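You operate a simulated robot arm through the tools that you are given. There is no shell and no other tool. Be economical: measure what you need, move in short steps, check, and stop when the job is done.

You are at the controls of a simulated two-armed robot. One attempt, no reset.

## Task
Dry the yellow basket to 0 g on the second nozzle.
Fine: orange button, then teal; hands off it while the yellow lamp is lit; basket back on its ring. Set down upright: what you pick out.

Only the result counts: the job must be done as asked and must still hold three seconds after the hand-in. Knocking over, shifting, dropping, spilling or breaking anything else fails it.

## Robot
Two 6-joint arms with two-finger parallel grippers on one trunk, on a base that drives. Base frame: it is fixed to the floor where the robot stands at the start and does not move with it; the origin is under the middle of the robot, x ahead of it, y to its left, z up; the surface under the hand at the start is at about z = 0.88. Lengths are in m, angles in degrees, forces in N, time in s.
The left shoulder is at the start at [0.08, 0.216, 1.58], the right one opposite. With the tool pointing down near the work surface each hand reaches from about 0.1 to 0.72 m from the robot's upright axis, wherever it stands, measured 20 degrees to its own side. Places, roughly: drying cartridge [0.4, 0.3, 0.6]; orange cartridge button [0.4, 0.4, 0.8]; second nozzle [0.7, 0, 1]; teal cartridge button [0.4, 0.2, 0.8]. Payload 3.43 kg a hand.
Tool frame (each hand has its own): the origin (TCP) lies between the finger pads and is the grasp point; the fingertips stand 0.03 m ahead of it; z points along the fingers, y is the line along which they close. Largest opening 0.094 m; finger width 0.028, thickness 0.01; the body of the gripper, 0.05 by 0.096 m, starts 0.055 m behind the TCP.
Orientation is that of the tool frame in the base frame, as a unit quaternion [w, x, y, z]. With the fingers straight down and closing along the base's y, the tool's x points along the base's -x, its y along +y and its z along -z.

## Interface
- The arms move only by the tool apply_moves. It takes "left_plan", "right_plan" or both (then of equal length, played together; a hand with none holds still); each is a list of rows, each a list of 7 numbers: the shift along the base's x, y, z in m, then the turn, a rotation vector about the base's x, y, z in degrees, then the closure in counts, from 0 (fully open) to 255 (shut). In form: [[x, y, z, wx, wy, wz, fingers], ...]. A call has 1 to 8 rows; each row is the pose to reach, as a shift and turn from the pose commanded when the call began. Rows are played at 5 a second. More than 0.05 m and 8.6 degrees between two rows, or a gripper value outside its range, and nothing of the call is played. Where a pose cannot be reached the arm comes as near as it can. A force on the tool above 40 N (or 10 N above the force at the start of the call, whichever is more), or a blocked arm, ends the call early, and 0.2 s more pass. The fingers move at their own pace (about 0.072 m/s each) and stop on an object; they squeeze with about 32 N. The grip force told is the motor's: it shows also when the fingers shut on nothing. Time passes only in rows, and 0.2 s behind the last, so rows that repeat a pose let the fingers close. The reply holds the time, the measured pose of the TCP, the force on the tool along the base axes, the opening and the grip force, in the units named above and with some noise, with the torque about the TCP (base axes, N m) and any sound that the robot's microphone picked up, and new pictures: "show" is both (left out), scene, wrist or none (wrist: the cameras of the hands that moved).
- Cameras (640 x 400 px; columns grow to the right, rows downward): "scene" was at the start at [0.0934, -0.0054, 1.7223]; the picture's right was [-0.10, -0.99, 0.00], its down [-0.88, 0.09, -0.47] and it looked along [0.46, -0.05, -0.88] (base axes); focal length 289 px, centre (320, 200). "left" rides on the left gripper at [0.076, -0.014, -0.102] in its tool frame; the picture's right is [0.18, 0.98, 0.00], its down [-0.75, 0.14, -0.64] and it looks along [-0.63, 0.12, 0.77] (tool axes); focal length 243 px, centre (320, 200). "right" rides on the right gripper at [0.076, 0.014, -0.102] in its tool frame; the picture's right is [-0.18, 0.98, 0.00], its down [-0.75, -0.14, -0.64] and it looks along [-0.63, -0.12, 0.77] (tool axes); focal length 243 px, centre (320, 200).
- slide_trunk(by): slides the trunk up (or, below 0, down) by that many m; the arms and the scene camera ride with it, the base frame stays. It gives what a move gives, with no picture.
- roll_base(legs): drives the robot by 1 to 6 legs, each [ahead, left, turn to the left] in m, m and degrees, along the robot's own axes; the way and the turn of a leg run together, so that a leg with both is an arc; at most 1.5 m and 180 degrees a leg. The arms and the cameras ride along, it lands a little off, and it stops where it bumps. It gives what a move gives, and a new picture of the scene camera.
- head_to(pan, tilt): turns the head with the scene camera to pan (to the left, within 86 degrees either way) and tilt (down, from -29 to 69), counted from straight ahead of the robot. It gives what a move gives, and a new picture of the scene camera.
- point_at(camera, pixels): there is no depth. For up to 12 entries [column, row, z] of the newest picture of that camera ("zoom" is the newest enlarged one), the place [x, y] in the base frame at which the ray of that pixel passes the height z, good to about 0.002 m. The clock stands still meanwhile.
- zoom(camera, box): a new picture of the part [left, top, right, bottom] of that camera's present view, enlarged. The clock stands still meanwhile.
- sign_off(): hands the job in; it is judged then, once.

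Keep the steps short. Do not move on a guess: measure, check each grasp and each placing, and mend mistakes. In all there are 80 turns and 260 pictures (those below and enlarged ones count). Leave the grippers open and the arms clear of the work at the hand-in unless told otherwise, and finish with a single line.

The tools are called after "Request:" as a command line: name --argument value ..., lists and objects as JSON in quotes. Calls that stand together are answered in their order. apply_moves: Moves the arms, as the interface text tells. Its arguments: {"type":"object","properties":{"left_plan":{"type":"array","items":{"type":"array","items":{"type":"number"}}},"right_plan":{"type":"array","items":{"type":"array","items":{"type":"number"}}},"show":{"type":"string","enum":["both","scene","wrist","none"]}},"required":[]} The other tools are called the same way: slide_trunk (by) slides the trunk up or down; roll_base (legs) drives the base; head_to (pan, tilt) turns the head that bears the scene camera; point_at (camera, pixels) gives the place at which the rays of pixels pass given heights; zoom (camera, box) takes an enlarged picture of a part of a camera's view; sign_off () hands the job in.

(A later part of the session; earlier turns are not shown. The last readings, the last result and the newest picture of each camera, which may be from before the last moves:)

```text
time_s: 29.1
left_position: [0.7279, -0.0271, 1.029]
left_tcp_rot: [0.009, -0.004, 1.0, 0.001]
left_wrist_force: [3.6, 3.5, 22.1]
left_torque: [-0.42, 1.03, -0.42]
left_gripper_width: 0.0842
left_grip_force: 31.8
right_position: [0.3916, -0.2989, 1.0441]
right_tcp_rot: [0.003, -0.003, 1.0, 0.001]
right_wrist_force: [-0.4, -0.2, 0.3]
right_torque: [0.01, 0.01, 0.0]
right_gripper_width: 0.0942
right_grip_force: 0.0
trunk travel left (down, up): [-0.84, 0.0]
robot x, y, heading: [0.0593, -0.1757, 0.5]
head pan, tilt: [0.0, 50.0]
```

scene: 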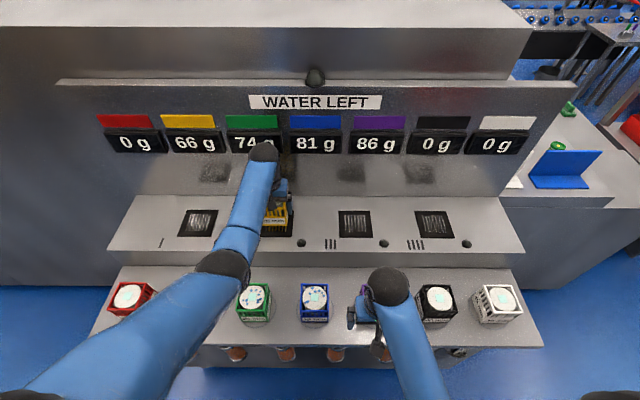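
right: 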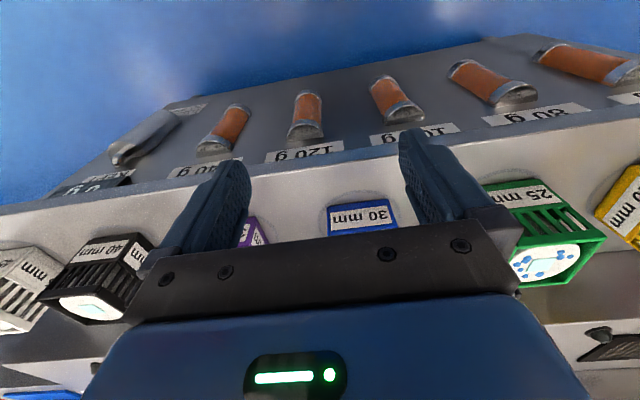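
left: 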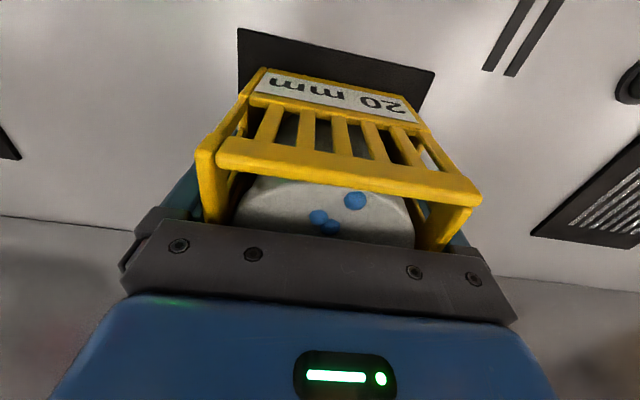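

In contact (22 N). Ease up 4 mm of command and release.

Request:
apply_moves --left_plan '[[0, 0, 0.004, 0, 0, 0, 255], [0, 0, 0.004, 0, 0, 0, 0], [0, 0, 0.004, 0, 0, 0, 0]]' --show "both"

```text
time_s: 29.9
left_position: [0.727, -0.0275, 1.0279]
left_tcp_rot: [0.004, -0.004, 1.0, 0.001]
left_wrist_force: [-0.3, -0.2, -0.3]
left_torque: [0.01, -0.01, -0.01]
left_gripper_width: 0.0943
left_grip_force: 0.1
right_position: [0.3929, -0.2989, 1.0441]
right_tcp_rot: [0.003, -0.004, 1.0, 0.001]
right_wrist_force: [0.2, 0.9, -0.2]
right_torque: [0.02, -0.03, 0.01]
right_gripper_width: 0.0941
right_grip_force: 0.0
trunk travel left (down, up): [-0.84, 0.0]
robot x, y, heading: [0.0613, -0.1763, 0.3]
head pan, tilt: [0.0, 50.0]
```

scene: 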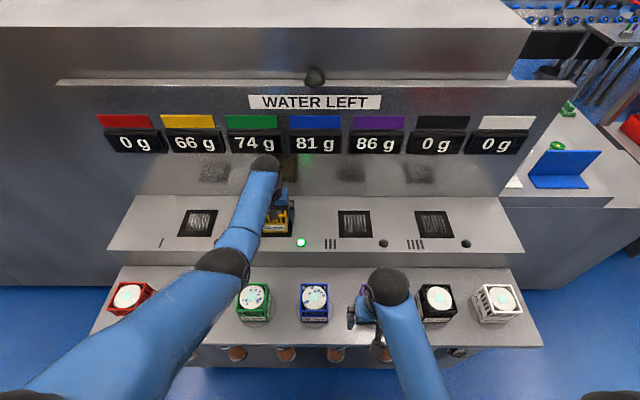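
left: 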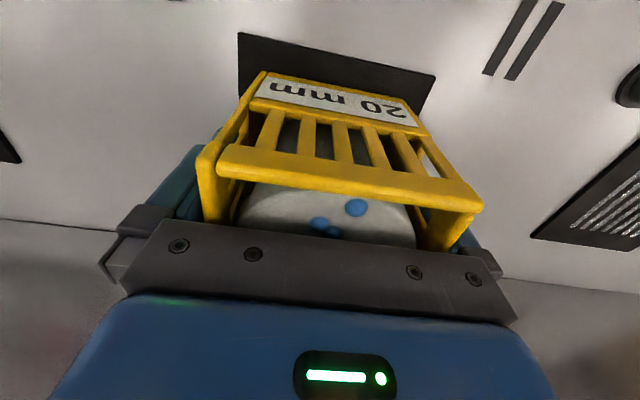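

The nozzle lamp turned green – the basket is seated. Raise the hand straight up clear of the rim.

Request:
apply_moves --left_plan '[[0, 0, 0.04, 0, 0, 0, 0], [0, 0, 0.08, 0, 0, 0, 0], [0, 0, 0.1, 0, 0, 0, 0], [0, 0, 0.1, 0, 0, 0, 0]]' --show "both"

```text
time_s: 30.9
left_position: [0.7278, -0.03, 1.1289]
left_tcp_rot: [0.004, -0.004, 1.0, 0.001]
left_wrist_force: [0.1, -1.4, -0.2]
left_torque: [0.02, 0.01, -0.03]
left_gripper_width: 0.0941
left_grip_force: 0.0
right_position: [0.394, -0.2987, 1.0431]
right_tcp_rot: [0.002, -0.003, 1.0, 0.001]
right_wrist_force: [0.3, -0.2, 0.6]
right_torque: [-0.02, -0.01, -0.05]
right_gripper_width: 0.0941
right_grip_force: 0.0
trunk travel left (down, up): [-0.84, 0.0]
robot x, y, heading: [0.0599, -0.1755, 0.3]
head pan, tilt: [0.0, 50.0]
```

scene: 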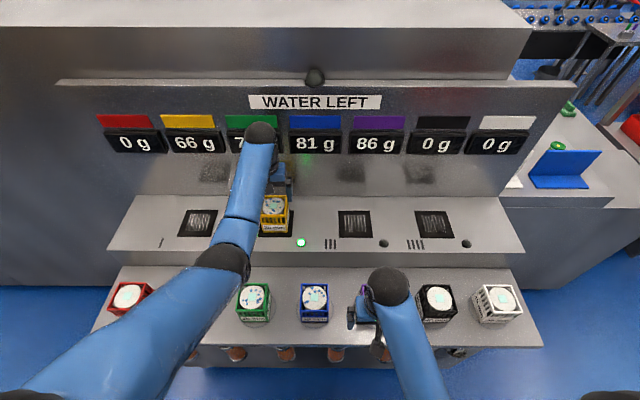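
left: 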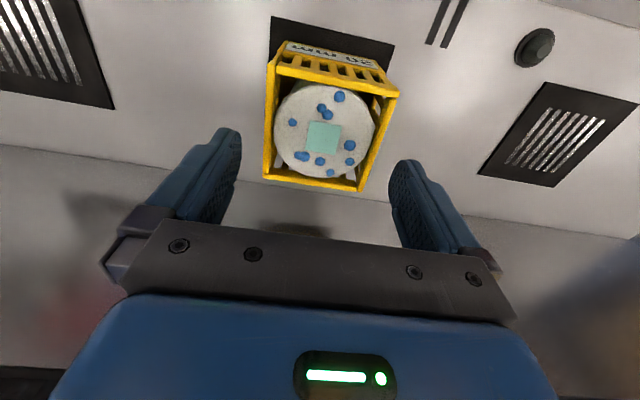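

Basket stands on nozzle II. Retract the left hand back and then drive the base away to reorient for the buttons.

Request:
apply_moves --left_plan '[[-0.04, 0, 0, 0, 0, 0, 0], [-0.08, 0, 0, 0, 0, 0, 0], [-0.12, 0, 0, 0, 0, 0, 0], [-0.16, 0.01, -0.02, 0, 0, 0, 0], [-0.2, 0.03, -0.04, 0, 0, 0, 0], [-0.24, 0.05, -0.06, 0, 0, 0, 0]]' --show "none"

Request:
roll_base --legs '[[-0.5, 0.1, 0]]'

```text
time_s: 32.3
left_position: [0.4876, 0.021, 1.0477]
left_tcp_rot: [0.006, -0.005, 1.0, 0.001]
left_wrist_force: [-0.3, -0.1, 0.4]
left_torque: [0.06, -0.01, -0.05]
left_gripper_width: 0.094
left_grip_force: 0.0
left hand out of reach, approached as far as the arm can: row 2, 3, 4, 5, 6
right_position: [0.3922, -0.2984, 1.0448]
right_tcp_rot: [0.003, -0.004, 1.0, 0.002]
right_wrist_force: [-0.1, 0.2, 0.4]
right_torque: [0.01, 0.02, 0.0]
right_gripper_width: 0.0938
right_grip_force: 0.1
trunk travel left (down, up): [-0.84, 0.0]
robot x, y, heading: [0.0611, -0.1771, 0.3]
head pan, tilt: [0.0, 50.0]
```

```text
time_s: 35.2
left_position: [-0.0027, 0.117, 1.046]
left_tcp_rot: [0.005, -0.005, 1.0, 0.001]
left_wrist_force: [-1.1, 0.4, -0.6]
left_torque: [0.01, 0.01, 0.02]
left_gripper_width: 0.094
left_grip_force: 0.1
right_position: [-0.0991, -0.2017, 1.0429]
right_tcp_rot: [0.001, -0.004, 1.0, 0.001]
right_wrist_force: [0.3, 0.1, -0.4]
right_torque: [0.06, -0.02, 0.01]
right_gripper_width: 0.0941
right_grip_force: 0.0
trunk travel left (down, up): [-0.84, 0.0]
robot x, y, heading: [-0.4352, -0.08, 0.4]
head pan, tilt: [0.0, 50.0]
```

scene: 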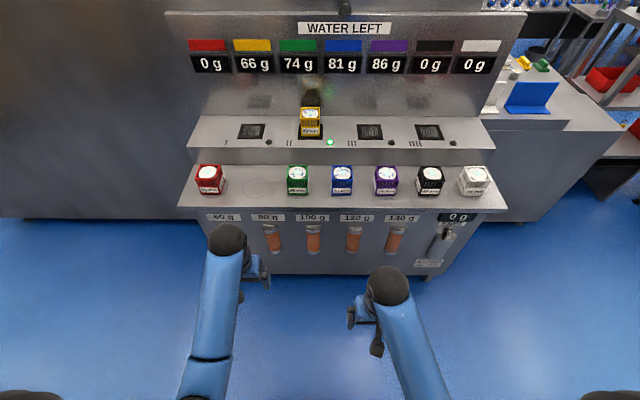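

Lamp is green. Lower the trunk by 0.3 and start turning the left tool to point forward (-90° about y).

Request:
slide_trunk --by -0.3

Request:
apply_moves --left_plan '[[0, 0, 0, 0, -8, 0, 255], [0, 0, 0, 0, -16, 0, 255], [0, 0, 0, 0, -24, 0, 255], [0, 0, 0, 0, -32, 0, 255], [0, 0, 0, 0, -40, 0, 255], [0, 0, 0, 0, -48, 0, 255]]' --show "none"

Request:
apply_moves --left_plan '[[0, 0, 0, 0, -8, 0, 255], [0, 0, 0, 0, -16, 0, 255], [0, 0, 0, 0, -24, 0, 255], [0, 0, 0, 0, -32, 0, 255], [0, 0, 0, 0, -40, 0, 255], [0, 0, 0, 0, -42, 0, 255]]' --show "both"

```text
time_s: 38.2
left_position: [-0.0046, 0.118, 0.7473]
left_tcp_rot: [0.006, -0.005, 1.0, 0.002]
left_wrist_force: [-0.7, 0.4, -0.5]
left_torque: [-0.01, 0.04, -0.01]
left_gripper_width: 0.0938
left_grip_force: 0.1
right_position: [-0.0997, -0.2006, 0.7436]
right_tcp_rot: [0.003, -0.005, 1.0, 0.0]
right_wrist_force: [0.4, -0.8, -0.6]
right_torque: [-0.04, 0.0, 0.03]
right_gripper_width: 0.094
right_grip_force: 0.1
trunk travel left (down, up): [-0.54, 0.3]
robot x, y, heading: [-0.431, -0.0805, 0.6]
head pan, tilt: [0.0, 50.0]
```

```text
time_s: 39.6
left_position: [-0.0038, 0.1171, 0.7479]
left_tcp_rot: [0.413, -0.005, 0.911, -0.001]
left_wrist_force: [-0.6, 0.1, -0.5]
left_torque: [0.02, 0.0, 0.03]
left_gripper_width: 0.0
left_grip_force: 31.4
right_position: [-0.1008, -0.201, 0.7436]
right_tcp_rot: [0.003, -0.005, 1.0, 0.001]
right_wrist_force: [0.1, -0.9, 0.1]
right_torque: [0.0, -0.01, -0.03]
right_gripper_width: 0.0942
right_grip_force: 0.1
trunk travel left (down, up): [-0.54, 0.3]
robot x, y, heading: [-0.4299, -0.0803, 0.6]
head pan, tilt: [0.0, 50.0]
```

```text
time_s: 41.0
left_position: [-0.0042, 0.1298, 0.7398]
left_tcp_rot: [0.697, -0.083, 0.711, -0.036]
left_wrist_force: [0.0, -2.9, 1.5]
left_torque: [0.02, 0.15, 0.23]
left_gripper_width: 0.0
left_grip_force: 31.7
left hand out of reach, approached as far as the arm can: row 4, 5
right_position: [-0.1001, -0.201, 0.7437]
right_tcp_rot: [0.002, -0.004, 1.0, 0.001]
right_wrist_force: [-0.1, 0.1, 0.5]
right_torque: [-0.01, 0.01, -0.01]
right_gripper_width: 0.094
right_grip_force: 0.0
trunk travel left (down, up): [-0.54, 0.3]
robot x, y, heading: [-0.4337, -0.0775, 0.4]
head pan, tilt: [0.0, 50.0]
```

scene: 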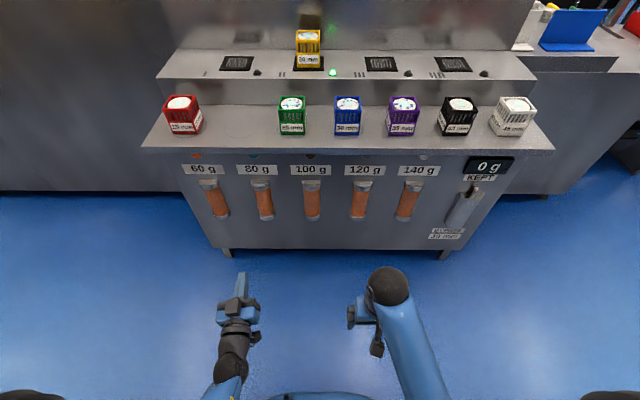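
left: 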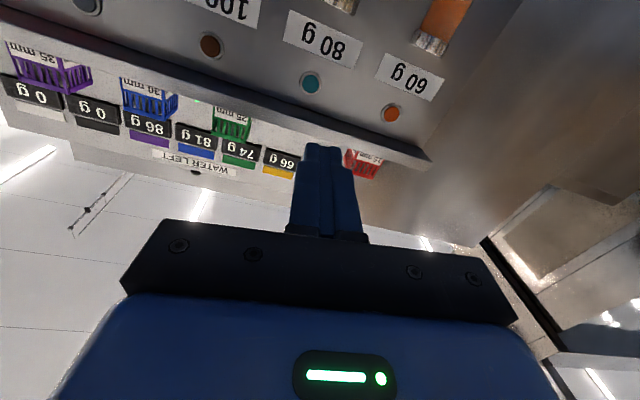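

Tool points nearly forward. Extend the hand a bit to settle orientation, and shift the base left 0.12.

Request:
apply_moves --left_plan '[[0.04, 0, 0.02, 0, 0, 0, 255], [0.08, 0, 0.04, 0, 0, 0, 255], [0.12, 0, 0.06, 0, 0, 0, 255], [0.12, 0, 0.06, 0, 0, 0, 255]]' --show "none"

Request:
roll_base --legs '[[0, 0.12, 0]]'

Request:
apply_moves --left_plan '[[0, 0, 0, 0, 0, 0, 255]]' --show "wrist"

```text
time_s: 42.0
left_position: [0.1132, 0.1172, 0.8056]
left_tcp_rot: [0.711, -0.003, 0.703, -0.004]
left_wrist_force: [0.4, -0.2, 0.1]
left_torque: [-0.01, -0.02, 0.04]
left_gripper_width: 0.0001
left_grip_force: 32.1
right_position: [-0.1004, -0.2012, 0.7444]
right_tcp_rot: [0.003, -0.005, 1.0, 0.001]
right_wrist_force: [0.2, 0.6, -0.6]
right_torque: [-0.02, 0.01, -0.02]
right_gripper_width: 0.0941
right_grip_force: 0.1
trunk travel left (down, up): [-0.54, 0.3]
robot x, y, heading: [-0.4291, -0.0794, 0.7]
head pan, tilt: [0.0, 50.0]
```

```text
time_s: 43.3
left_position: [0.1116, 0.2381, 0.8072]
left_tcp_rot: [0.711, -0.004, 0.703, -0.003]
left_wrist_force: [0.4, -0.8, 0.2]
left_torque: [0.03, 0.02, -0.01]
left_gripper_width: 0.0001
left_grip_force: 31.8
right_position: [-0.1005, -0.0813, 0.7439]
right_tcp_rot: [0.003, -0.004, 1.0, 0.001]
right_wrist_force: [-1.3, 0.9, 0.3]
right_torque: [-0.02, 0.0, 0.01]
right_gripper_width: 0.0941
right_grip_force: 0.1
trunk travel left (down, up): [-0.54, 0.3]
robot x, y, heading: [-0.4341, 0.0439, 0.4]
head pan, tilt: [0.0, 50.0]
```

scene: 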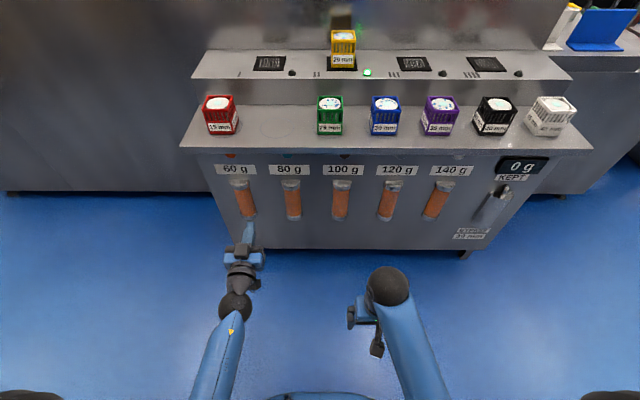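

```text
time_s: 43.7
left_position: [0.1112, 0.237, 0.8058]
left_tcp_rot: [0.712, -0.004, 0.702, -0.004]
left_wrist_force: [0.4, -0.4, 0.0]
left_torque: [0.03, 0.02, 0.0]
left_gripper_width: 0.0
left_grip_force: 31.7
right_position: [-0.1009, -0.0816, 0.7445]
right_tcp_rot: [0.002, -0.004, 1.0, 0.002]
right_wrist_force: [0.3, -0.1, -0.5]
right_torque: [-0.01, 0.02, -0.02]
right_gripper_width: 0.094
right_grip_force: 0.1
trunk travel left (down, up): [-0.54, 0.3]
robot x, y, heading: [-0.4355, 0.0438, 0.5]
head pan, tilt: [0.0, 50.0]
```

left: 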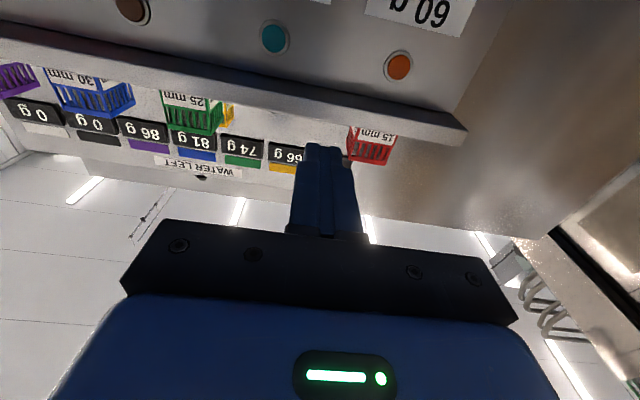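

Triangulate the buttons with the wrist rays.

Request:
point_at --camera "left" --pixels '[[398, 67, 0.8], [398, 67, 0.82], [398, 67, 0.84], [274, 37, 0.8], [274, 37, 0.82], [274, 37, 0.84], [466, 140, 0.87], [200, 70, 0.87]]'

```text
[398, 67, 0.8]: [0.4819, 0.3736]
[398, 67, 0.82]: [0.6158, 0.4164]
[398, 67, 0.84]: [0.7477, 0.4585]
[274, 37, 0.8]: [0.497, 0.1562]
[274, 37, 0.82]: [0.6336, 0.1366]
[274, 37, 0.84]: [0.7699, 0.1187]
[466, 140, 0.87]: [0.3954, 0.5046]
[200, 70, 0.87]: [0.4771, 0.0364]
```

Buttons: orange ≈ (0.449, 0.363, 0.795), teal ≈ (0.450, 0.163, 0.793). Line up with orange, then drive ahead 0.2.

Request:
apply_moves --left_plan '[[0, 0.045, -0.004, 0, 0, 0, 255], [0, 0.09, -0.008, 0, 0, 0, 255], [0, 0.126, -0.012, 0, 0, 0, 255], [0, 0.126, -0.012, 0, 0, 0, 255]]' --show "none"

Request:
roll_base --legs '[[0.2, 0, 0]]'

Request:
apply_moves --left_plan '[[0, 0, 0, 0, 0, 0, 255]]' --show "wrist"

```text
time_s: 44.7
left_position: [0.1108, 0.3646, 0.7929]
left_tcp_rot: [0.712, -0.004, 0.703, -0.004]
left_wrist_force: [0.4, -0.4, 0.5]
left_torque: [-0.01, 0.0, 0.02]
left_gripper_width: 0.0
left_grip_force: 32.5
left hand out of reach, approached as far as the arm can: row 1
right_position: [-0.1011, -0.0824, 0.7449]
right_tcp_rot: [0.002, -0.004, 1.0, 0.0]
right_wrist_force: [0.3, 0.2, -0.9]
right_torque: [0.02, 0.0, 0.0]
right_gripper_width: 0.0941
right_grip_force: 0.0
trunk travel left (down, up): [-0.54, 0.3]
robot x, y, heading: [-0.435, 0.0392, 0.3]
head pan, tilt: [0.0, 50.0]
```

```text
time_s: 46.3
left_position: [0.308, 0.3657, 0.7923]
left_tcp_rot: [0.711, -0.003, 0.703, -0.004]
left_wrist_force: [0.1, -1.1, 0.5]
left_torque: [0.02, -0.01, -0.02]
left_gripper_width: 0.0
left_grip_force: 32.3
right_position: [0.0947, -0.0805, 0.7439]
right_tcp_rot: [0.002, -0.005, 1.0, 0.001]
right_wrist_force: [-0.2, -0.4, 0.6]
right_torque: [-0.01, -0.01, -0.02]
right_gripper_width: 0.0939
right_grip_force: 0.0
trunk travel left (down, up): [-0.54, 0.3]
robot x, y, heading: [-0.238, 0.0435, 0.5]
head pan, tilt: [0.0, 50.0]
```

scene: 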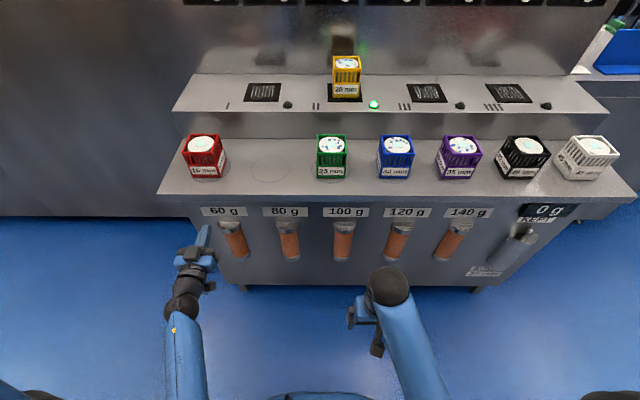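

```text
time_s: 46.7
left_position: [0.3069, 0.3663, 0.7939]
left_tcp_rot: [0.711, -0.003, 0.703, -0.004]
left_wrist_force: [-0.3, 0.1, 0.5]
left_torque: [-0.02, -0.02, 0.0]
left_gripper_width: 0.0004
left_grip_force: 31.9
right_position: [0.0947, -0.08, 0.743]
right_tcp_rot: [0.003, -0.004, 1.0, 0.0]
right_wrist_force: [0.1, -0.1, 0.4]
right_torque: [-0.01, -0.04, 0.02]
right_gripper_width: 0.0942
right_grip_force: 0.0
trunk travel left (down, up): [-0.54, 0.3]
robot x, y, heading: [-0.2362, 0.0448, 0.5]
head pan, tilt: [0.0, 50.0]
```

left: 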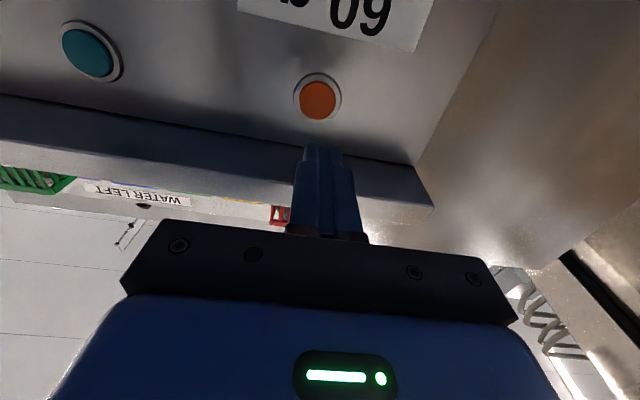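

Request:
point_at --camera "left" --pixels '[[318, 100, 0.79], [318, 100, 0.795], [318, 100, 0.8], [89, 51, 0.79], [89, 51, 0.8], [432, 205, 0.86], [432, 205, 0.85]]'

Request:
head_to --pan 0 --tilt 32

```text
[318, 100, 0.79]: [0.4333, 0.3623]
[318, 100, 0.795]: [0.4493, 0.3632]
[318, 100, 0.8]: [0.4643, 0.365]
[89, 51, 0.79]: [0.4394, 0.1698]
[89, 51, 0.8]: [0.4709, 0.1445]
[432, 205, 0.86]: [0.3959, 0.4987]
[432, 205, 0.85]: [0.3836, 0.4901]
```

```text
time_s: 47.5
left_position: [0.308, 0.3661, 0.7912]
left_tcp_rot: [0.711, -0.005, 0.703, -0.004]
left_wrist_force: [0.2, 0.7, 0.4]
left_torque: [-0.02, -0.02, -0.01]
left_gripper_width: 0.0
left_grip_force: 31.5
right_position: [0.0944, -0.0799, 0.7438]
right_tcp_rot: [0.003, -0.004, 1.0, 0.001]
right_wrist_force: [0.8, 0.1, 0.9]
right_torque: [0.01, 0.05, -0.03]
right_gripper_width: 0.094
right_grip_force: 0.0
trunk travel left (down, up): [-0.54, 0.3]
robot x, y, heading: [-0.2332, 0.0465, 0.4]
head pan, tilt: [0.0, 32.0]
```

scene: 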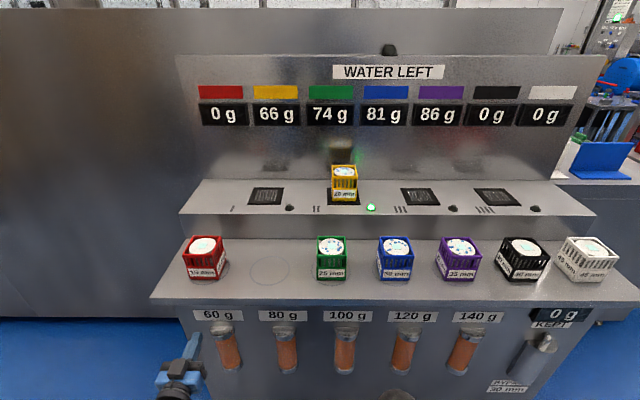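

Aligned within 3 mm. Approach then press orange gently.

Request:
apply_moves --left_plan '[[0.045, -0.003, 0.002, 0, 0, 0, 255], [0.09, -0.003, 0.002, 0, 0, 0, 255], [0.103, -0.003, 0.002, 0, 0, 0, 255]]' --show "wrist"

```text
time_s: 48.3
left_position: [0.4104, 0.3628, 0.7924]
left_tcp_rot: [0.711, -0.004, 0.703, -0.004]
left_wrist_force: [-0.2, -0.5, -0.4]
left_torque: [-0.01, 0.03, 0.01]
left_gripper_width: 0.0
left_grip_force: 32.0
right_position: [0.0951, -0.0786, 0.7436]
right_tcp_rot: [0.002, -0.005, 1.0, 0.001]
right_wrist_force: [0.8, 0.1, -0.3]
right_torque: [0.01, -0.04, 0.02]
right_gripper_width: 0.094
right_grip_force: 0.1
trunk travel left (down, up): [-0.54, 0.3]
robot x, y, heading: [-0.2382, 0.0424, 0.4]
head pan, tilt: [0.0, 32.0]
```

left: 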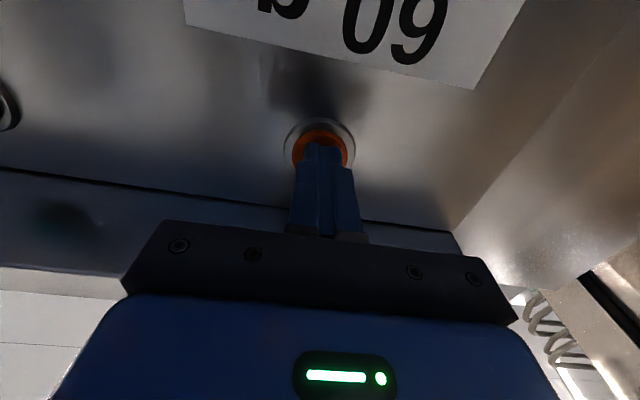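

The tip is right in front of the orange button. Press in by a few mm.

Request:
apply_moves --left_plan '[[0.006, 0, 0, 0, 0, 0, 255], [0.01, 0, 0, 0, 0, 0, 255], [0.013, 0, 0, 0, 0, 0, 255]]' --show "scene"

```text
time_s: 49.2
left_position: [0.4175, 0.3643, 0.7932]
left_tcp_rot: [0.711, -0.005, 0.703, -0.004]
left_wrist_force: [-21.0, -3.1, 9.0]
left_torque: [-0.12, -0.06, -0.12]
left_gripper_width: 0.0
left_grip_force: 32.1
right_position: [0.0922, -0.0808, 0.7451]
right_tcp_rot: [0.004, -0.005, 1.0, 0.001]
right_wrist_force: [-0.1, 0.6, 0.6]
right_torque: [0.01, -0.03, -0.02]
right_gripper_width: 0.0941
right_grip_force: 0.1
trunk travel left (down, up): [-0.54, 0.3]
robot x, y, heading: [-0.2411, 0.0448, 0.6]
head pan, tilt: [0.0, 32.0]
heard: click
stopped in row 3 (left hand): the force on the tool passed its limit at 44 N (the readings are from after the stop); the commanded pose is now the measured one
```

scene: 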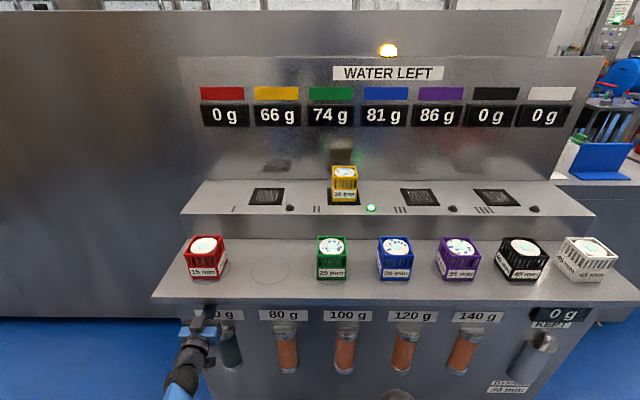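

Click heard, top yellow lamp lit, the 60 g cartridge turned dark. Back off the button and watch.

Request:
apply_moves --left_plan '[[-0.03, 0, 0, 0, 0, 0, 255], [-0.07, 0, 0, 0, 0, 0, 255], [-0.1, 0, 0, 0, 0, 0, 255], [-0.1, 0, 0, 0, 0, 0, 255], [-0.1, 0, 0, 0, 0, 0, 255]]' --show "scene"

Request:
zoom --camera "scene" --box '[160, 290, 340, 400]'

```text
time_s: 50.4
left_position: [0.3211, 0.363, 0.7914]
left_tcp_rot: [0.709, -0.005, 0.705, -0.003]
left_wrist_force: [0.2, 0.2, -0.1]
left_torque: [0.01, 0.01, 0.0]
left_gripper_width: 0.0
left_grip_force: 32.3
right_position: [0.0946, -0.0804, 0.7448]
right_tcp_rot: [0.002, -0.005, 1.0, 0.0]
right_wrist_force: [0.0, 0.0, 0.5]
right_torque: [0.02, -0.02, 0.0]
right_gripper_width: 0.094
right_grip_force: 0.1
trunk travel left (down, up): [-0.54, 0.3]
robot x, y, heading: [-0.2386, 0.0448, 0.6]
head pan, tilt: [0.0, 32.0]
```

scene: 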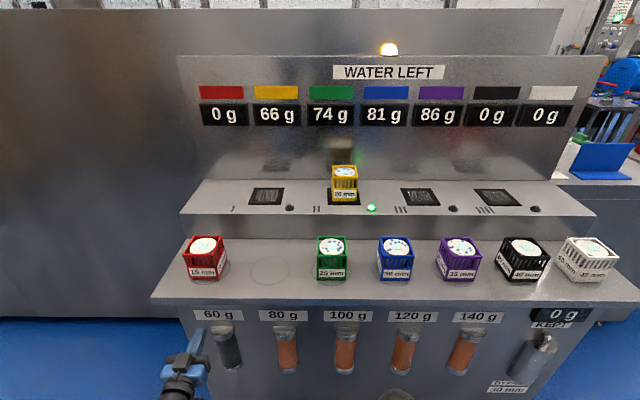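

```text
3.56 times, centred on (250, 345) of scene
```

zoom: 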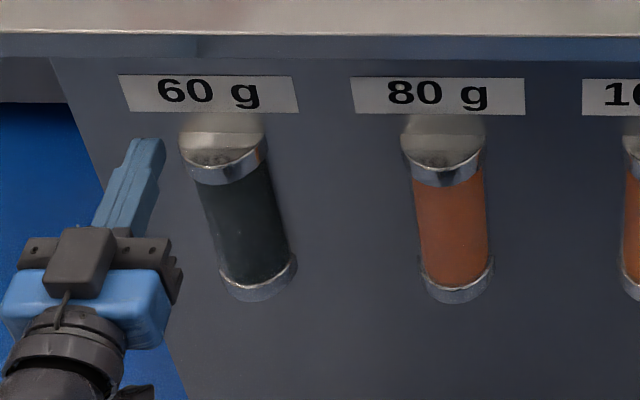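

Water display still 66 g while the lamp is lit. Move the hand sideways to teal (y≈0.163) while waiting, not pressing.

Request:
apply_moves --left_plan '[[0, -0.045, 0.002, 0, 0, 0, 255], [0, -0.09, 0.002, 0, 0, 0, 255], [0, -0.135, 0.002, 0, 0, 0, 255], [0, -0.18, 0.002, 0, 0, 0, 255], [0, -0.2, 0.002, 0, 0, 0, 255], [0, -0.2, 0.002, 0, 0, 0, 255], [0, -0.2, 0.002, 0, 0, 0, 255], [0, -0.2, 0.002, 0, 0, 0, 255]]' --show "both"

```text
time_s: 52.2
left_position: [0.3203, 0.1645, 0.7938]
left_tcp_rot: [0.709, -0.004, 0.706, -0.003]
left_wrist_force: [-0.4, -0.1, 0.2]
left_torque: [0.01, -0.01, 0.0]
left_gripper_width: 0.0001
left_grip_force: 32.5
left hand out of reach, approached as far as the arm can: row 3
right_position: [0.0943, -0.0791, 0.7437]
right_tcp_rot: [0.003, -0.006, 1.0, 0.001]
right_wrist_force: [-0.2, -0.5, 0.2]
right_torque: [-0.03, 0.03, 0.03]
right_gripper_width: 0.094
right_grip_force: 0.0
trunk travel left (down, up): [-0.54, 0.3]
robot x, y, heading: [-0.2381, 0.0459, 0.7]
head pan, tilt: [0.0, 32.0]
```

scene: 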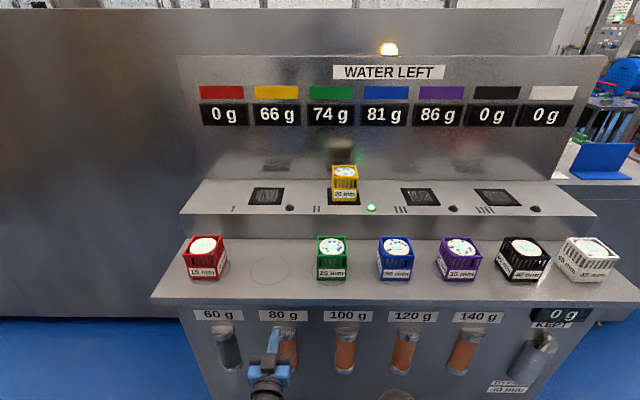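
left: 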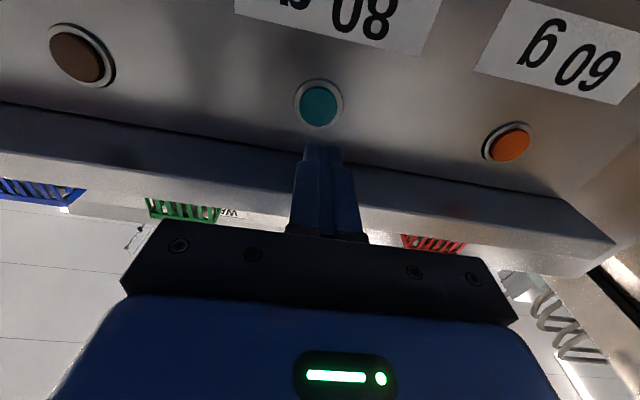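

Still lit, 66 g. Wait in place.

Request:
apply_moves --left_plan '[[0, 0, 0, 0, 0, 0, 255], [0, 0, 0, 0, 0, 0, 255], [0, 0, 0, 0, 0, 0, 255], [0, 0, 0, 0, 0, 0, 255], [0, 0, 0, 0, 0, 0, 255], [0, 0, 0, 0, 0, 0, 255], [0, 0, 0, 0, 0, 0, 255], [0, 0, 0, 0, 0, 0, 255]]' --show "none"

Request:
apply_moves --left_plan '[[0, 0, 0, 0, 0, 0, 255], [0, 0, 0, 0, 0, 0, 255], [0, 0, 0, 0, 0, 0, 255], [0, 0, 0, 0, 0, 0, 255], [0, 0, 0, 0, 0, 0, 255], [0, 0, 0, 0, 0, 0, 255], [0, 0, 0, 0, 0, 0, 255], [0, 0, 0, 0, 0, 0, 255]]' --show "scene"

```text
time_s: 54.0
left_position: [0.3207, 0.1638, 0.7936]
left_tcp_rot: [0.709, -0.005, 0.705, -0.003]
left_wrist_force: [0.0, -0.9, -0.3]
left_torque: [0.0, -0.01, 0.0]
left_gripper_width: 0.0003
left_grip_force: 32.3
right_position: [0.0939, -0.0805, 0.744]
right_tcp_rot: [0.003, -0.006, 1.0, 0.0]
right_wrist_force: [0.5, -0.8, -0.2]
right_torque: [-0.03, 0.03, 0.02]
right_gripper_width: 0.094
right_grip_force: 0.0
trunk travel left (down, up): [-0.54, 0.3]
robot x, y, heading: [-0.2397, 0.0442, 0.5]
head pan, tilt: [0.0, 32.0]
```

```text
time_s: 55.8
left_position: [0.321, 0.1643, 0.793]
left_tcp_rot: [0.709, -0.004, 0.705, -0.003]
left_wrist_force: [0.3, 0.5, -0.3]
left_torque: [0.0, -0.05, 0.01]
left_gripper_width: 0.0
left_grip_force: 31.9
right_position: [0.0946, -0.0799, 0.7442]
right_tcp_rot: [0.003, -0.006, 1.0, 0.0]
right_wrist_force: [0.3, -0.2, 0.1]
right_torque: [0.01, -0.01, -0.02]
right_gripper_width: 0.0938
right_grip_force: 0.1
trunk travel left (down, up): [-0.54, 0.3]
robot x, y, heading: [-0.2366, 0.0452, 0.6]
head pan, tilt: [0.0, 32.0]
```

scene: 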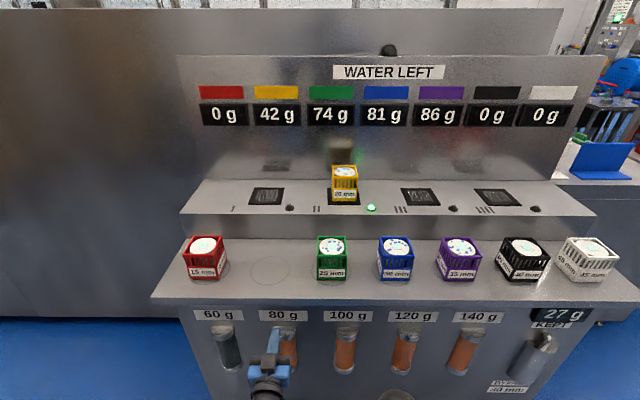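

Yellow dropped 66→42 g, KEPT 27 g, lamp off. Press teal now, stepping to contact (tip already in line).

Request:
apply_moves --left_plan '[[0.045, -0.001, 0.001, 0, 0, 0, 255], [0.085, -0.001, 0.001, 0, 0, 0, 255], [0.094, -0.001, 0.001, 0, 0, 0, 255], [0.1, -0.001, 0.001, 0, 0, 0, 255], [0.103, -0.001, 0.001, 0, 0, 0, 255]]' --show "both"

```text
time_s: 57.0
left_position: [0.4178, 0.1651, 0.7941]
left_tcp_rot: [0.709, -0.003, 0.705, -0.005]
left_wrist_force: [-40.7, -1.3, 0.4]
left_torque: [-0.24, 0.3, -0.11]
left_gripper_width: 0.0
left_grip_force: 31.4
right_position: [0.0894, -0.0792, 0.7465]
right_tcp_rot: [0.004, -0.005, 1.0, 0.0]
right_wrist_force: [-0.1, 0.2, 0.5]
right_torque: [-0.01, -0.01, -0.03]
right_gripper_width: 0.0942
right_grip_force: 0.1
trunk travel left (down, up): [-0.54, 0.3]
robot x, y, heading: [-0.237, 0.0444, 0.3]
head pan, tilt: [0.0, 32.0]
heard: click
```

scene: 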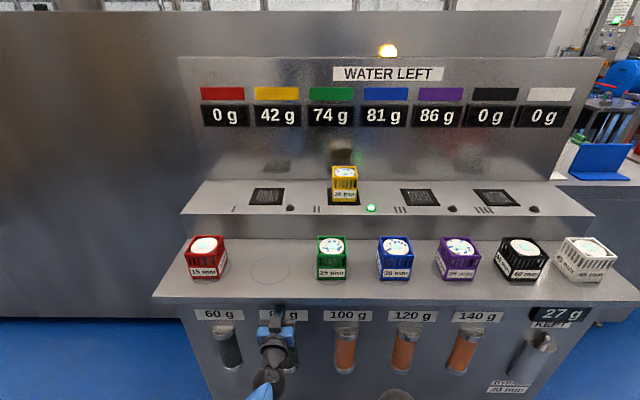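
left: 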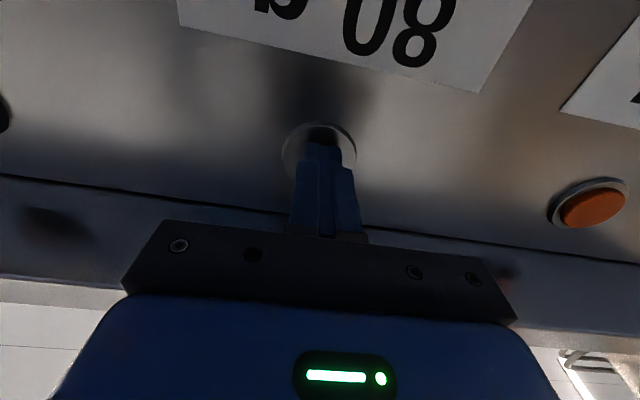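

Click, lamp lit. Back off and wait about 6 s.

Request:
apply_moves --left_plan '[[-0.03, 0, 0, 0, 0, 0, 255], [-0.07, 0, 0, 0, 0, 0, 255], [-0.11, 0, 0, 0, 0, 0, 255], [-0.15, 0, 0, 0, 0, 0, 255], [-0.19, 0, 0, 0, 0, 0, 255], [-0.22, 0, 0, 0, 0, 0, 255], [-0.22, 0, 0, 0, 0, 0, 255]]' --show "none"

Request:
roll_base --legs '[[-0.25, 0, 0]]'

Request:
apply_moves --left_plan '[[0, 0, 0, 0, 8, 0, 255], [0, 0, 0, 0, 16, 0, 255], [0, 0, 0, 0, 24, 0, 255], [0, 0, 0, 0, 32, 0, 255], [0, 0, 0, 0, 40, 0, 200], [0, 0, 0, 0, 48, 0, 100], [0, 0, 0, 0, 48, 0, 0]]' --show "scene"

```text
time_s: 58.6
left_position: [0.2029, 0.1619, 0.7926]
left_tcp_rot: [0.709, -0.005, 0.705, -0.003]
left_wrist_force: [0.2, -0.1, 0.1]
left_torque: [0.02, -0.01, 0.01]
left_gripper_width: 0.0
left_grip_force: 31.7
right_position: [0.095, -0.0794, 0.744]
right_tcp_rot: [0.003, -0.005, 1.0, 0.001]
right_wrist_force: [0.2, -0.8, -0.6]
right_torque: [0.02, -0.03, 0.0]
right_gripper_width: 0.0937
right_grip_force: 0.0
trunk travel left (down, up): [-0.54, 0.3]
robot x, y, heading: [-0.237, 0.0422, 0.8]
head pan, tilt: [0.0, 32.0]
```

```text
time_s: 60.4
left_position: [-0.0467, 0.1606, 0.7929]
left_tcp_rot: [0.709, -0.003, 0.705, -0.004]
left_wrist_force: [0.8, -1.0, 0.2]
left_torque: [-0.01, -0.02, 0.0]
left_gripper_width: 0.0
left_grip_force: 31.2
right_position: [-0.1559, -0.0827, 0.7436]
right_tcp_rot: [0.003, -0.003, 1.0, 0.001]
right_wrist_force: [0.0, -1.0, -0.7]
right_torque: [-0.01, 0.0, 0.01]
right_gripper_width: 0.0941
right_grip_force: 0.0
trunk travel left (down, up): [-0.54, 0.3]
robot x, y, heading: [-0.4879, 0.0409, 0.4]
head pan, tilt: [0.0, 32.0]
```

scene: 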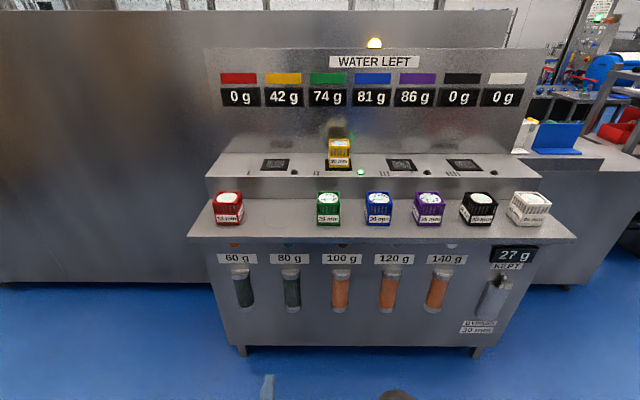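

```text
time_s: 62.0
left_position: [-0.0452, 0.1597, 0.7921]
left_tcp_rot: [0.361, -0.005, 0.933, -0.003]
left_wrist_force: [-0.8, 0.3, 0.5]
left_torque: [0.01, -0.01, 0.0]
left_gripper_width: 0.0939
left_grip_force: 0.0
right_position: [-0.1568, -0.0819, 0.743]
right_tcp_rot: [0.002, -0.002, 1.0, 0.001]
right_wrist_force: [-0.1, 0.7, -0.5]
right_torque: [0.0, 0.01, 0.03]
right_gripper_width: 0.0937
right_grip_force: 0.0
trunk travel left (down, up): [-0.54, 0.3]
robot x, y, heading: [-0.4858, 0.0446, 0.4]
head pan, tilt: [0.0, 32.0]
```

scene: 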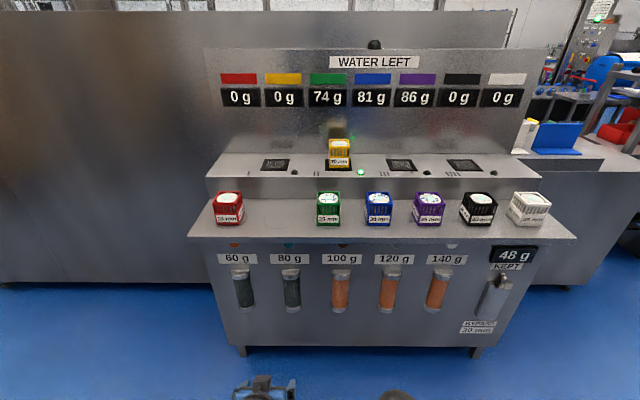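

Yellow is at 0 g and the lamp is off. Turn the tool fully down, raise the trunk back.

Request:
apply_moves --left_plan '[[0, 0, 0, 0, 8, 0, 0], [0, 0, 0, 0, 16, 0, 0], [0, 0, 0, 0, 24, 0, 0], [0, 0, 0, 0, 32, 0, 0], [0, 0, 0, 0, 40, 0, 0], [0, 0, 0, 0, 42.3, 0, 0]]' --show "none"

Request:
slide_trunk --by 0.3

Request:
head_to --pan 0 --tilt 50

```text
time_s: 63.4
left_position: [-0.0467, 0.149, 0.7712]
left_tcp_rot: [0.071, -0.008, 0.992, 0.106]
left_wrist_force: [1.1, -0.5, 0.1]
left_torque: [0.02, 0.0, -0.02]
left_gripper_width: 0.0942
left_grip_force: 0.1
left hand out of reach, approached as far as the arm can: row 1, 2, 3, 4, 5, 6
right_position: [-0.1575, -0.0812, 0.7448]
right_tcp_rot: [0.003, -0.003, 1.0, 0.001]
right_wrist_force: [-0.4, -0.8, -0.2]
right_torque: [0.0, -0.02, 0.0]
right_gripper_width: 0.0941
right_grip_force: 0.1
trunk travel left (down, up): [-0.54, 0.3]
robot x, y, heading: [-0.4878, 0.0439, 0.1]
head pan, tilt: [0.0, 32.0]
```

```text
time_s: 66.4
left_position: [-0.0475, 0.1476, 1.0696]
left_tcp_rot: [0.072, -0.008, 0.992, 0.108]
left_wrist_force: [-0.4, 0.8, -1.1]
left_torque: [-0.01, -0.01, 0.0]
left_gripper_width: 0.0937
left_grip_force: 0.0
right_position: [-0.1563, -0.0823, 1.0443]
right_tcp_rot: [0.002, -0.002, 1.0, 0.001]
right_wrist_force: [-0.6, 0.2, -0.2]
right_torque: [0.02, 0.0, 0.02]
right_gripper_width: 0.0941
right_grip_force: 0.0
trunk travel left (down, up): [-0.84, 0.0]
robot x, y, heading: [-0.4905, 0.0407, 0.3]
head pan, tilt: [0.0, 32.0]
```

```text
time_s: 67.2
left_position: [-0.048, 0.1481, 1.0702]
left_tcp_rot: [0.071, -0.008, 0.992, 0.107]
left_wrist_force: [0.1, 0.8, 0.3]
left_torque: [-0.01, -0.04, -0.01]
left_gripper_width: 0.0938
left_grip_force: 0.1
right_position: [-0.1562, -0.0825, 1.0446]
right_tcp_rot: [0.003, -0.002, 1.0, 0.001]
right_wrist_force: [0.1, -0.4, 0.6]
right_torque: [0.0, 0.0, 0.01]
right_gripper_width: 0.0941
right_grip_force: 0.1
trunk travel left (down, up): [-0.84, 0.0]
robot x, y, heading: [-0.4864, 0.0381, 0.2]
head pan, tilt: [0.0, 50.0]
```

scene: 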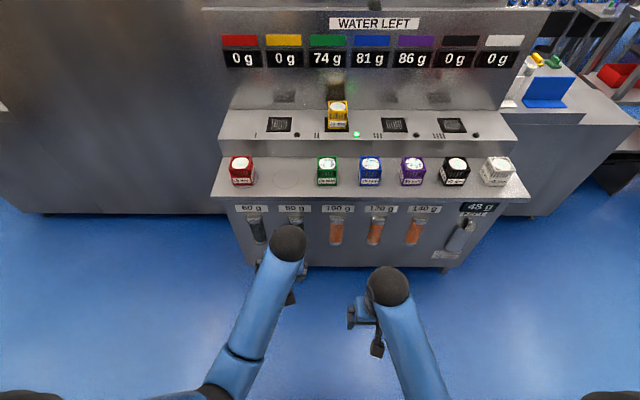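

Tool slightly tilted at the reach limit. Extend forward and lower a bit so it can settle.

Request:
apply_moves --left_plan '[[0.03, 0, -0.02, 0, 0, 0, 0], [0.06, 0, -0.04, 0, 0, 0, 0], [0.06, 0, -0.04, 0, 0, 0, 0]]' --show "none"

```text
time_s: 68.0
left_position: [0.011, 0.1477, 1.034]
left_tcp_rot: [0.074, -0.009, 0.99, 0.116]
left_wrist_force: [-0.1, 0.2, 0.5]
left_torque: [-0.02, 0.01, -0.01]
left_gripper_width: 0.0942
left_grip_force: 0.1
right_position: [-0.1561, -0.0829, 1.043]
right_tcp_rot: [0.002, -0.003, 1.0, 0.001]
right_wrist_force: [-0.1, -0.5, -0.5]
right_torque: [0.0, 0.0, -0.02]
right_gripper_width: 0.0939
right_grip_force: 0.1
trunk travel left (down, up): [-0.84, 0.0]
robot x, y, heading: [-0.4908, 0.0409, 0.7]
head pan, tilt: [0.0, 50.0]
```

Request:
apply_moves --left_plan '[[0.02, 0, -0.01, -6.5, 4.2, -0.5, 0], [0.04, 0.0, -0.02, -13.2, 8.5, -1, 0], [0.04, 0.0, -0.02, -13.2, 8.5, -1, 0]]' --show "none"

```text
time_s: 68.8
left_position: [0.0407, 0.1531, 1.041]
left_tcp_rot: [0.038, 0.0, 0.991, 0.128]
left_wrist_force: [-0.8, 0.1, -1.0]
left_torque: [-0.01, -0.01, -0.02]
left_gripper_width: 0.0938
left_grip_force: 0.0
left hand out of reach, approached as far as the arm can: row 1, 2, 3
right_position: [-0.1577, -0.0827, 1.0441]
right_tcp_rot: [0.003, -0.003, 1.0, 0.001]
right_wrist_force: [0.1, 0.2, -0.7]
right_torque: [-0.01, 0.0, -0.01]
right_gripper_width: 0.0939
right_grip_force: 0.0
trunk travel left (down, up): [-0.84, 0.0]
robot x, y, heading: [-0.4897, 0.0384, 0.4]
head pan, tilt: [0.0, 50.0]
```

Still at limit; go lower and further out, in free air before the counter, with rotation correction.

Request:
apply_moves --left_plan '[[0.02, 0.01, -0.035, 0, 0, 0, 0], [0.04, 0.02, -0.07, -5, 2, 0, 0], [0.06, 0.03, -0.1, -10, 4.4, 0, 0], [0.06, 0.03, -0.1, -14.7, 4.4, 0, 0], [0.06, 0.03, -0.1, -14.7, 4.4, 0, 0]]' --show "scene"

```text
time_s: 70.0
left_position: [0.097, 0.1831, 0.9466]
left_tcp_rot: [0.027, 0.003, 0.99, 0.138]
left_wrist_force: [-0.7, -0.2, -0.4]
left_torque: [0.0, 0.0, 0.03]
left_gripper_width: 0.094
left_grip_force: 0.1
left hand out of reach, approached as far as the arm can: row 2, 3, 4, 5
right_position: [-0.1575, -0.0816, 1.0435]
right_tcp_rot: [0.002, -0.003, 1.0, 0.001]
right_wrist_force: [-0.7, 0.2, -1.1]
right_torque: [0.03, -0.01, -0.01]
right_gripper_width: 0.0941
right_grip_force: 0.1
trunk travel left (down, up): [-0.84, 0.0]
robot x, y, heading: [-0.489, 0.0413, 0.4]
head pan, tilt: [0.0, 50.0]
```

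scene: 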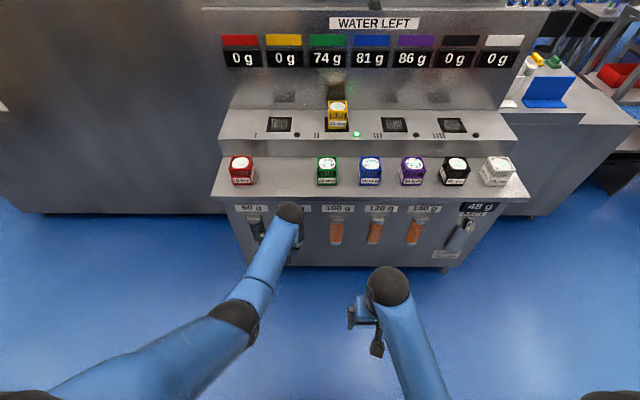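

Likely a wrist-joint limit due to the sideways offset. Move the hand left, in line with the shoulder, and correct.

Request:
apply_moves --left_plan '[[0, 0.04, 0, 0, 0, 0, 0], [0, 0.08, 0, 0, 0, 0, 0], [0, 0.12, 0, -5, 1.5, 0, 0], [0, 0.14, 0, -10, 3, 0, 0], [0, 0.14, 0, -15.8, 3, 0, 0], [0, 0.14, 0, -15.8, 3, 0, 0]]' --show "wrist"

```text
time_s: 71.5
left_position: [0.1109, 0.2754, 0.9213]
left_tcp_rot: [0.017, -0.003, 0.99, 0.137]
left_wrist_force: [0.0, -0.1, 0.2]
left_torque: [0.01, 0.04, -0.02]
left_gripper_width: 0.0937
left_grip_force: 0.0
left hand out of reach, approached as far as the arm can: row 2, 3, 4, 5, 6
right_position: [-0.1551, -0.082, 1.0434]
right_tcp_rot: [0.002, -0.003, 1.0, 0.001]
right_wrist_force: [0.0, -1.3, 0.3]
right_torque: [0.01, 0.0, 0.01]
right_gripper_width: 0.0943
right_grip_force: 0.0
trunk travel left (down, up): [-0.84, 0.0]
robot x, y, heading: [-0.4904, 0.0404, 0.2]
head pan, tilt: [0.0, 50.0]
```

left: 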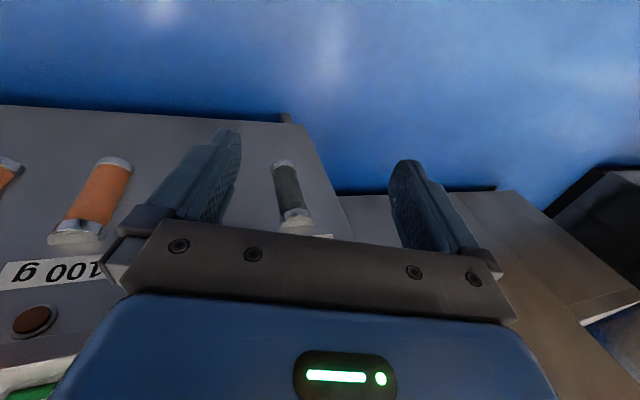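

Try the other way: move the hand right.

Request:
apply_moves --left_plan '[[0, -0.045, 0.0, 0, 0, 0, 0], [0, -0.09, 0.0, 0, 0, 0, 0], [0, -0.135, 0.0, 0, 0, 0, 0], [0, -0.18, 0.0, -4, 1, 0, 0], [0, -0.22, 0.0, -8, 2, 0, 0], [0, -0.26, 0, -12, 2, 0, 0], [0, -0.26, 0, -15.8, 2, 0, 0]]' --show "scene"

```text
time_s: 73.0
left_position: [0.1304, 0.0087, 0.9722]
left_tcp_rot: [0.058, 0.0, 0.992, 0.113]
left_wrist_force: [0.5, -0.8, -0.7]
left_torque: [0.03, 0.0, 0.02]
left_gripper_width: 0.0943
left_grip_force: 0.1
left hand out of reach, approached as far as the arm can: row 4, 5, 6, 7
right_position: [-0.1553, -0.0865, 1.0437]
right_tcp_rot: [0.003, -0.002, 1.0, 0.003]
right_wrist_force: [0.3, 0.2, -0.2]
right_torque: [0.04, 0.03, 0.02]
right_gripper_width: 0.094
right_grip_force: 0.0
trunk travel left (down, up): [-0.84, 0.0]
robot x, y, heading: [-0.4895, 0.0403, 0.5]
head pan, tilt: [0.0, 50.0]
```

scene: 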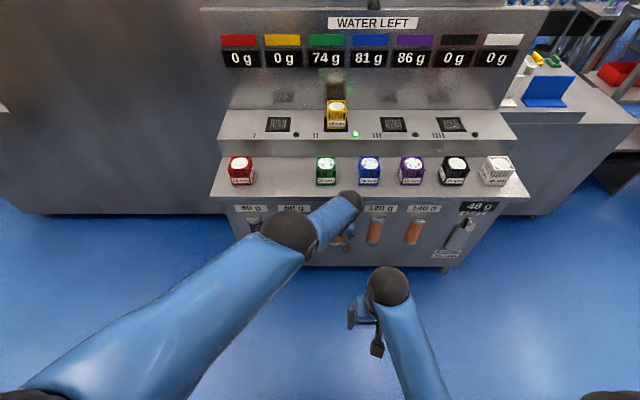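

The left wrist sits in an awkward branch; the right hand is still cleanly tool-down, so I'll use the right hand for the return. First tuck the left hand back and out to the left.

Request:
apply_moves --left_plan '[[-0.02, 0.045, 0.01, 0, 0, 0, 0], [-0.04, 0.085, 0.02, 0, 0, 0, 0], [-0.06, 0.125, 0.03, 0, 0, 0, 0], [-0.08, 0.165, 0.04, 0, 0, 0, 0], [-0.1, 0.205, 0.05, 0, 0, 0, 0], [-0.125, 0.245, 0.05, 0, 0, 0, 0], [-0.15, 0.285, 0.05, 0, 0, 0, 0], [-0.175, 0.325, 0.05, 0, 0, 0, 0]]' --show "none"

Request:
apply_moves --left_plan '[[-0.02, 0.04, 0.01, 0, 0, 0, 0], [-0.04, 0.08, 0.02, 0, 0, 0, 0], [-0.06, 0.12, 0.03, 0, 0, 0, 0], [-0.07, 0.14, 0.04, 0, 0, 0, 0], [-0.07, 0.14, 0.06, 0, 0, 0, 0]]' --show "scene"

```text
refused: row 1 steps farther than a row can; nothing moved
```

```text
time_s: 74.2
left_position: [0.1595, 0.1007, 0.9555]
left_tcp_rot: [0.058, 0.001, 0.992, 0.11]
left_wrist_force: [-0.4, -0.1, -0.4]
left_torque: [0.0, 0.0, 0.04]
left_gripper_width: 0.0941
left_grip_force: 0.1
left hand out of reach, approached as far as the arm can: row 1, 2, 3, 4, 5
right_position: [-0.1561, -0.0818, 1.0434]
right_tcp_rot: [0.003, -0.004, 1.0, 0.001]
right_wrist_force: [-0.9, 0.2, 0.7]
right_torque: [0.04, -0.02, -0.02]
right_gripper_width: 0.0937
right_grip_force: 0.0
trunk travel left (down, up): [-0.84, 0.0]
robot x, y, heading: [-0.484, 0.0374, 0.4]
head pan, tilt: [0.0, 50.0]
```

scene: 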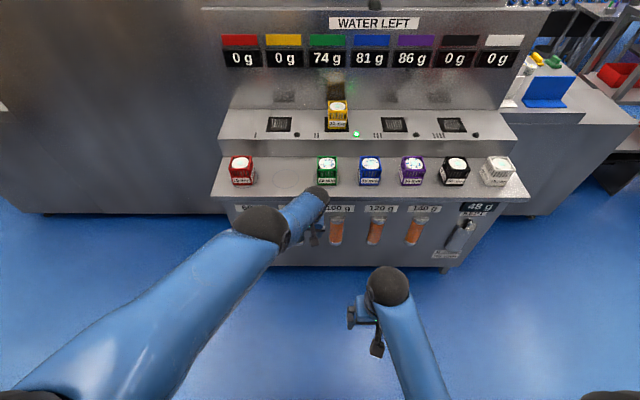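

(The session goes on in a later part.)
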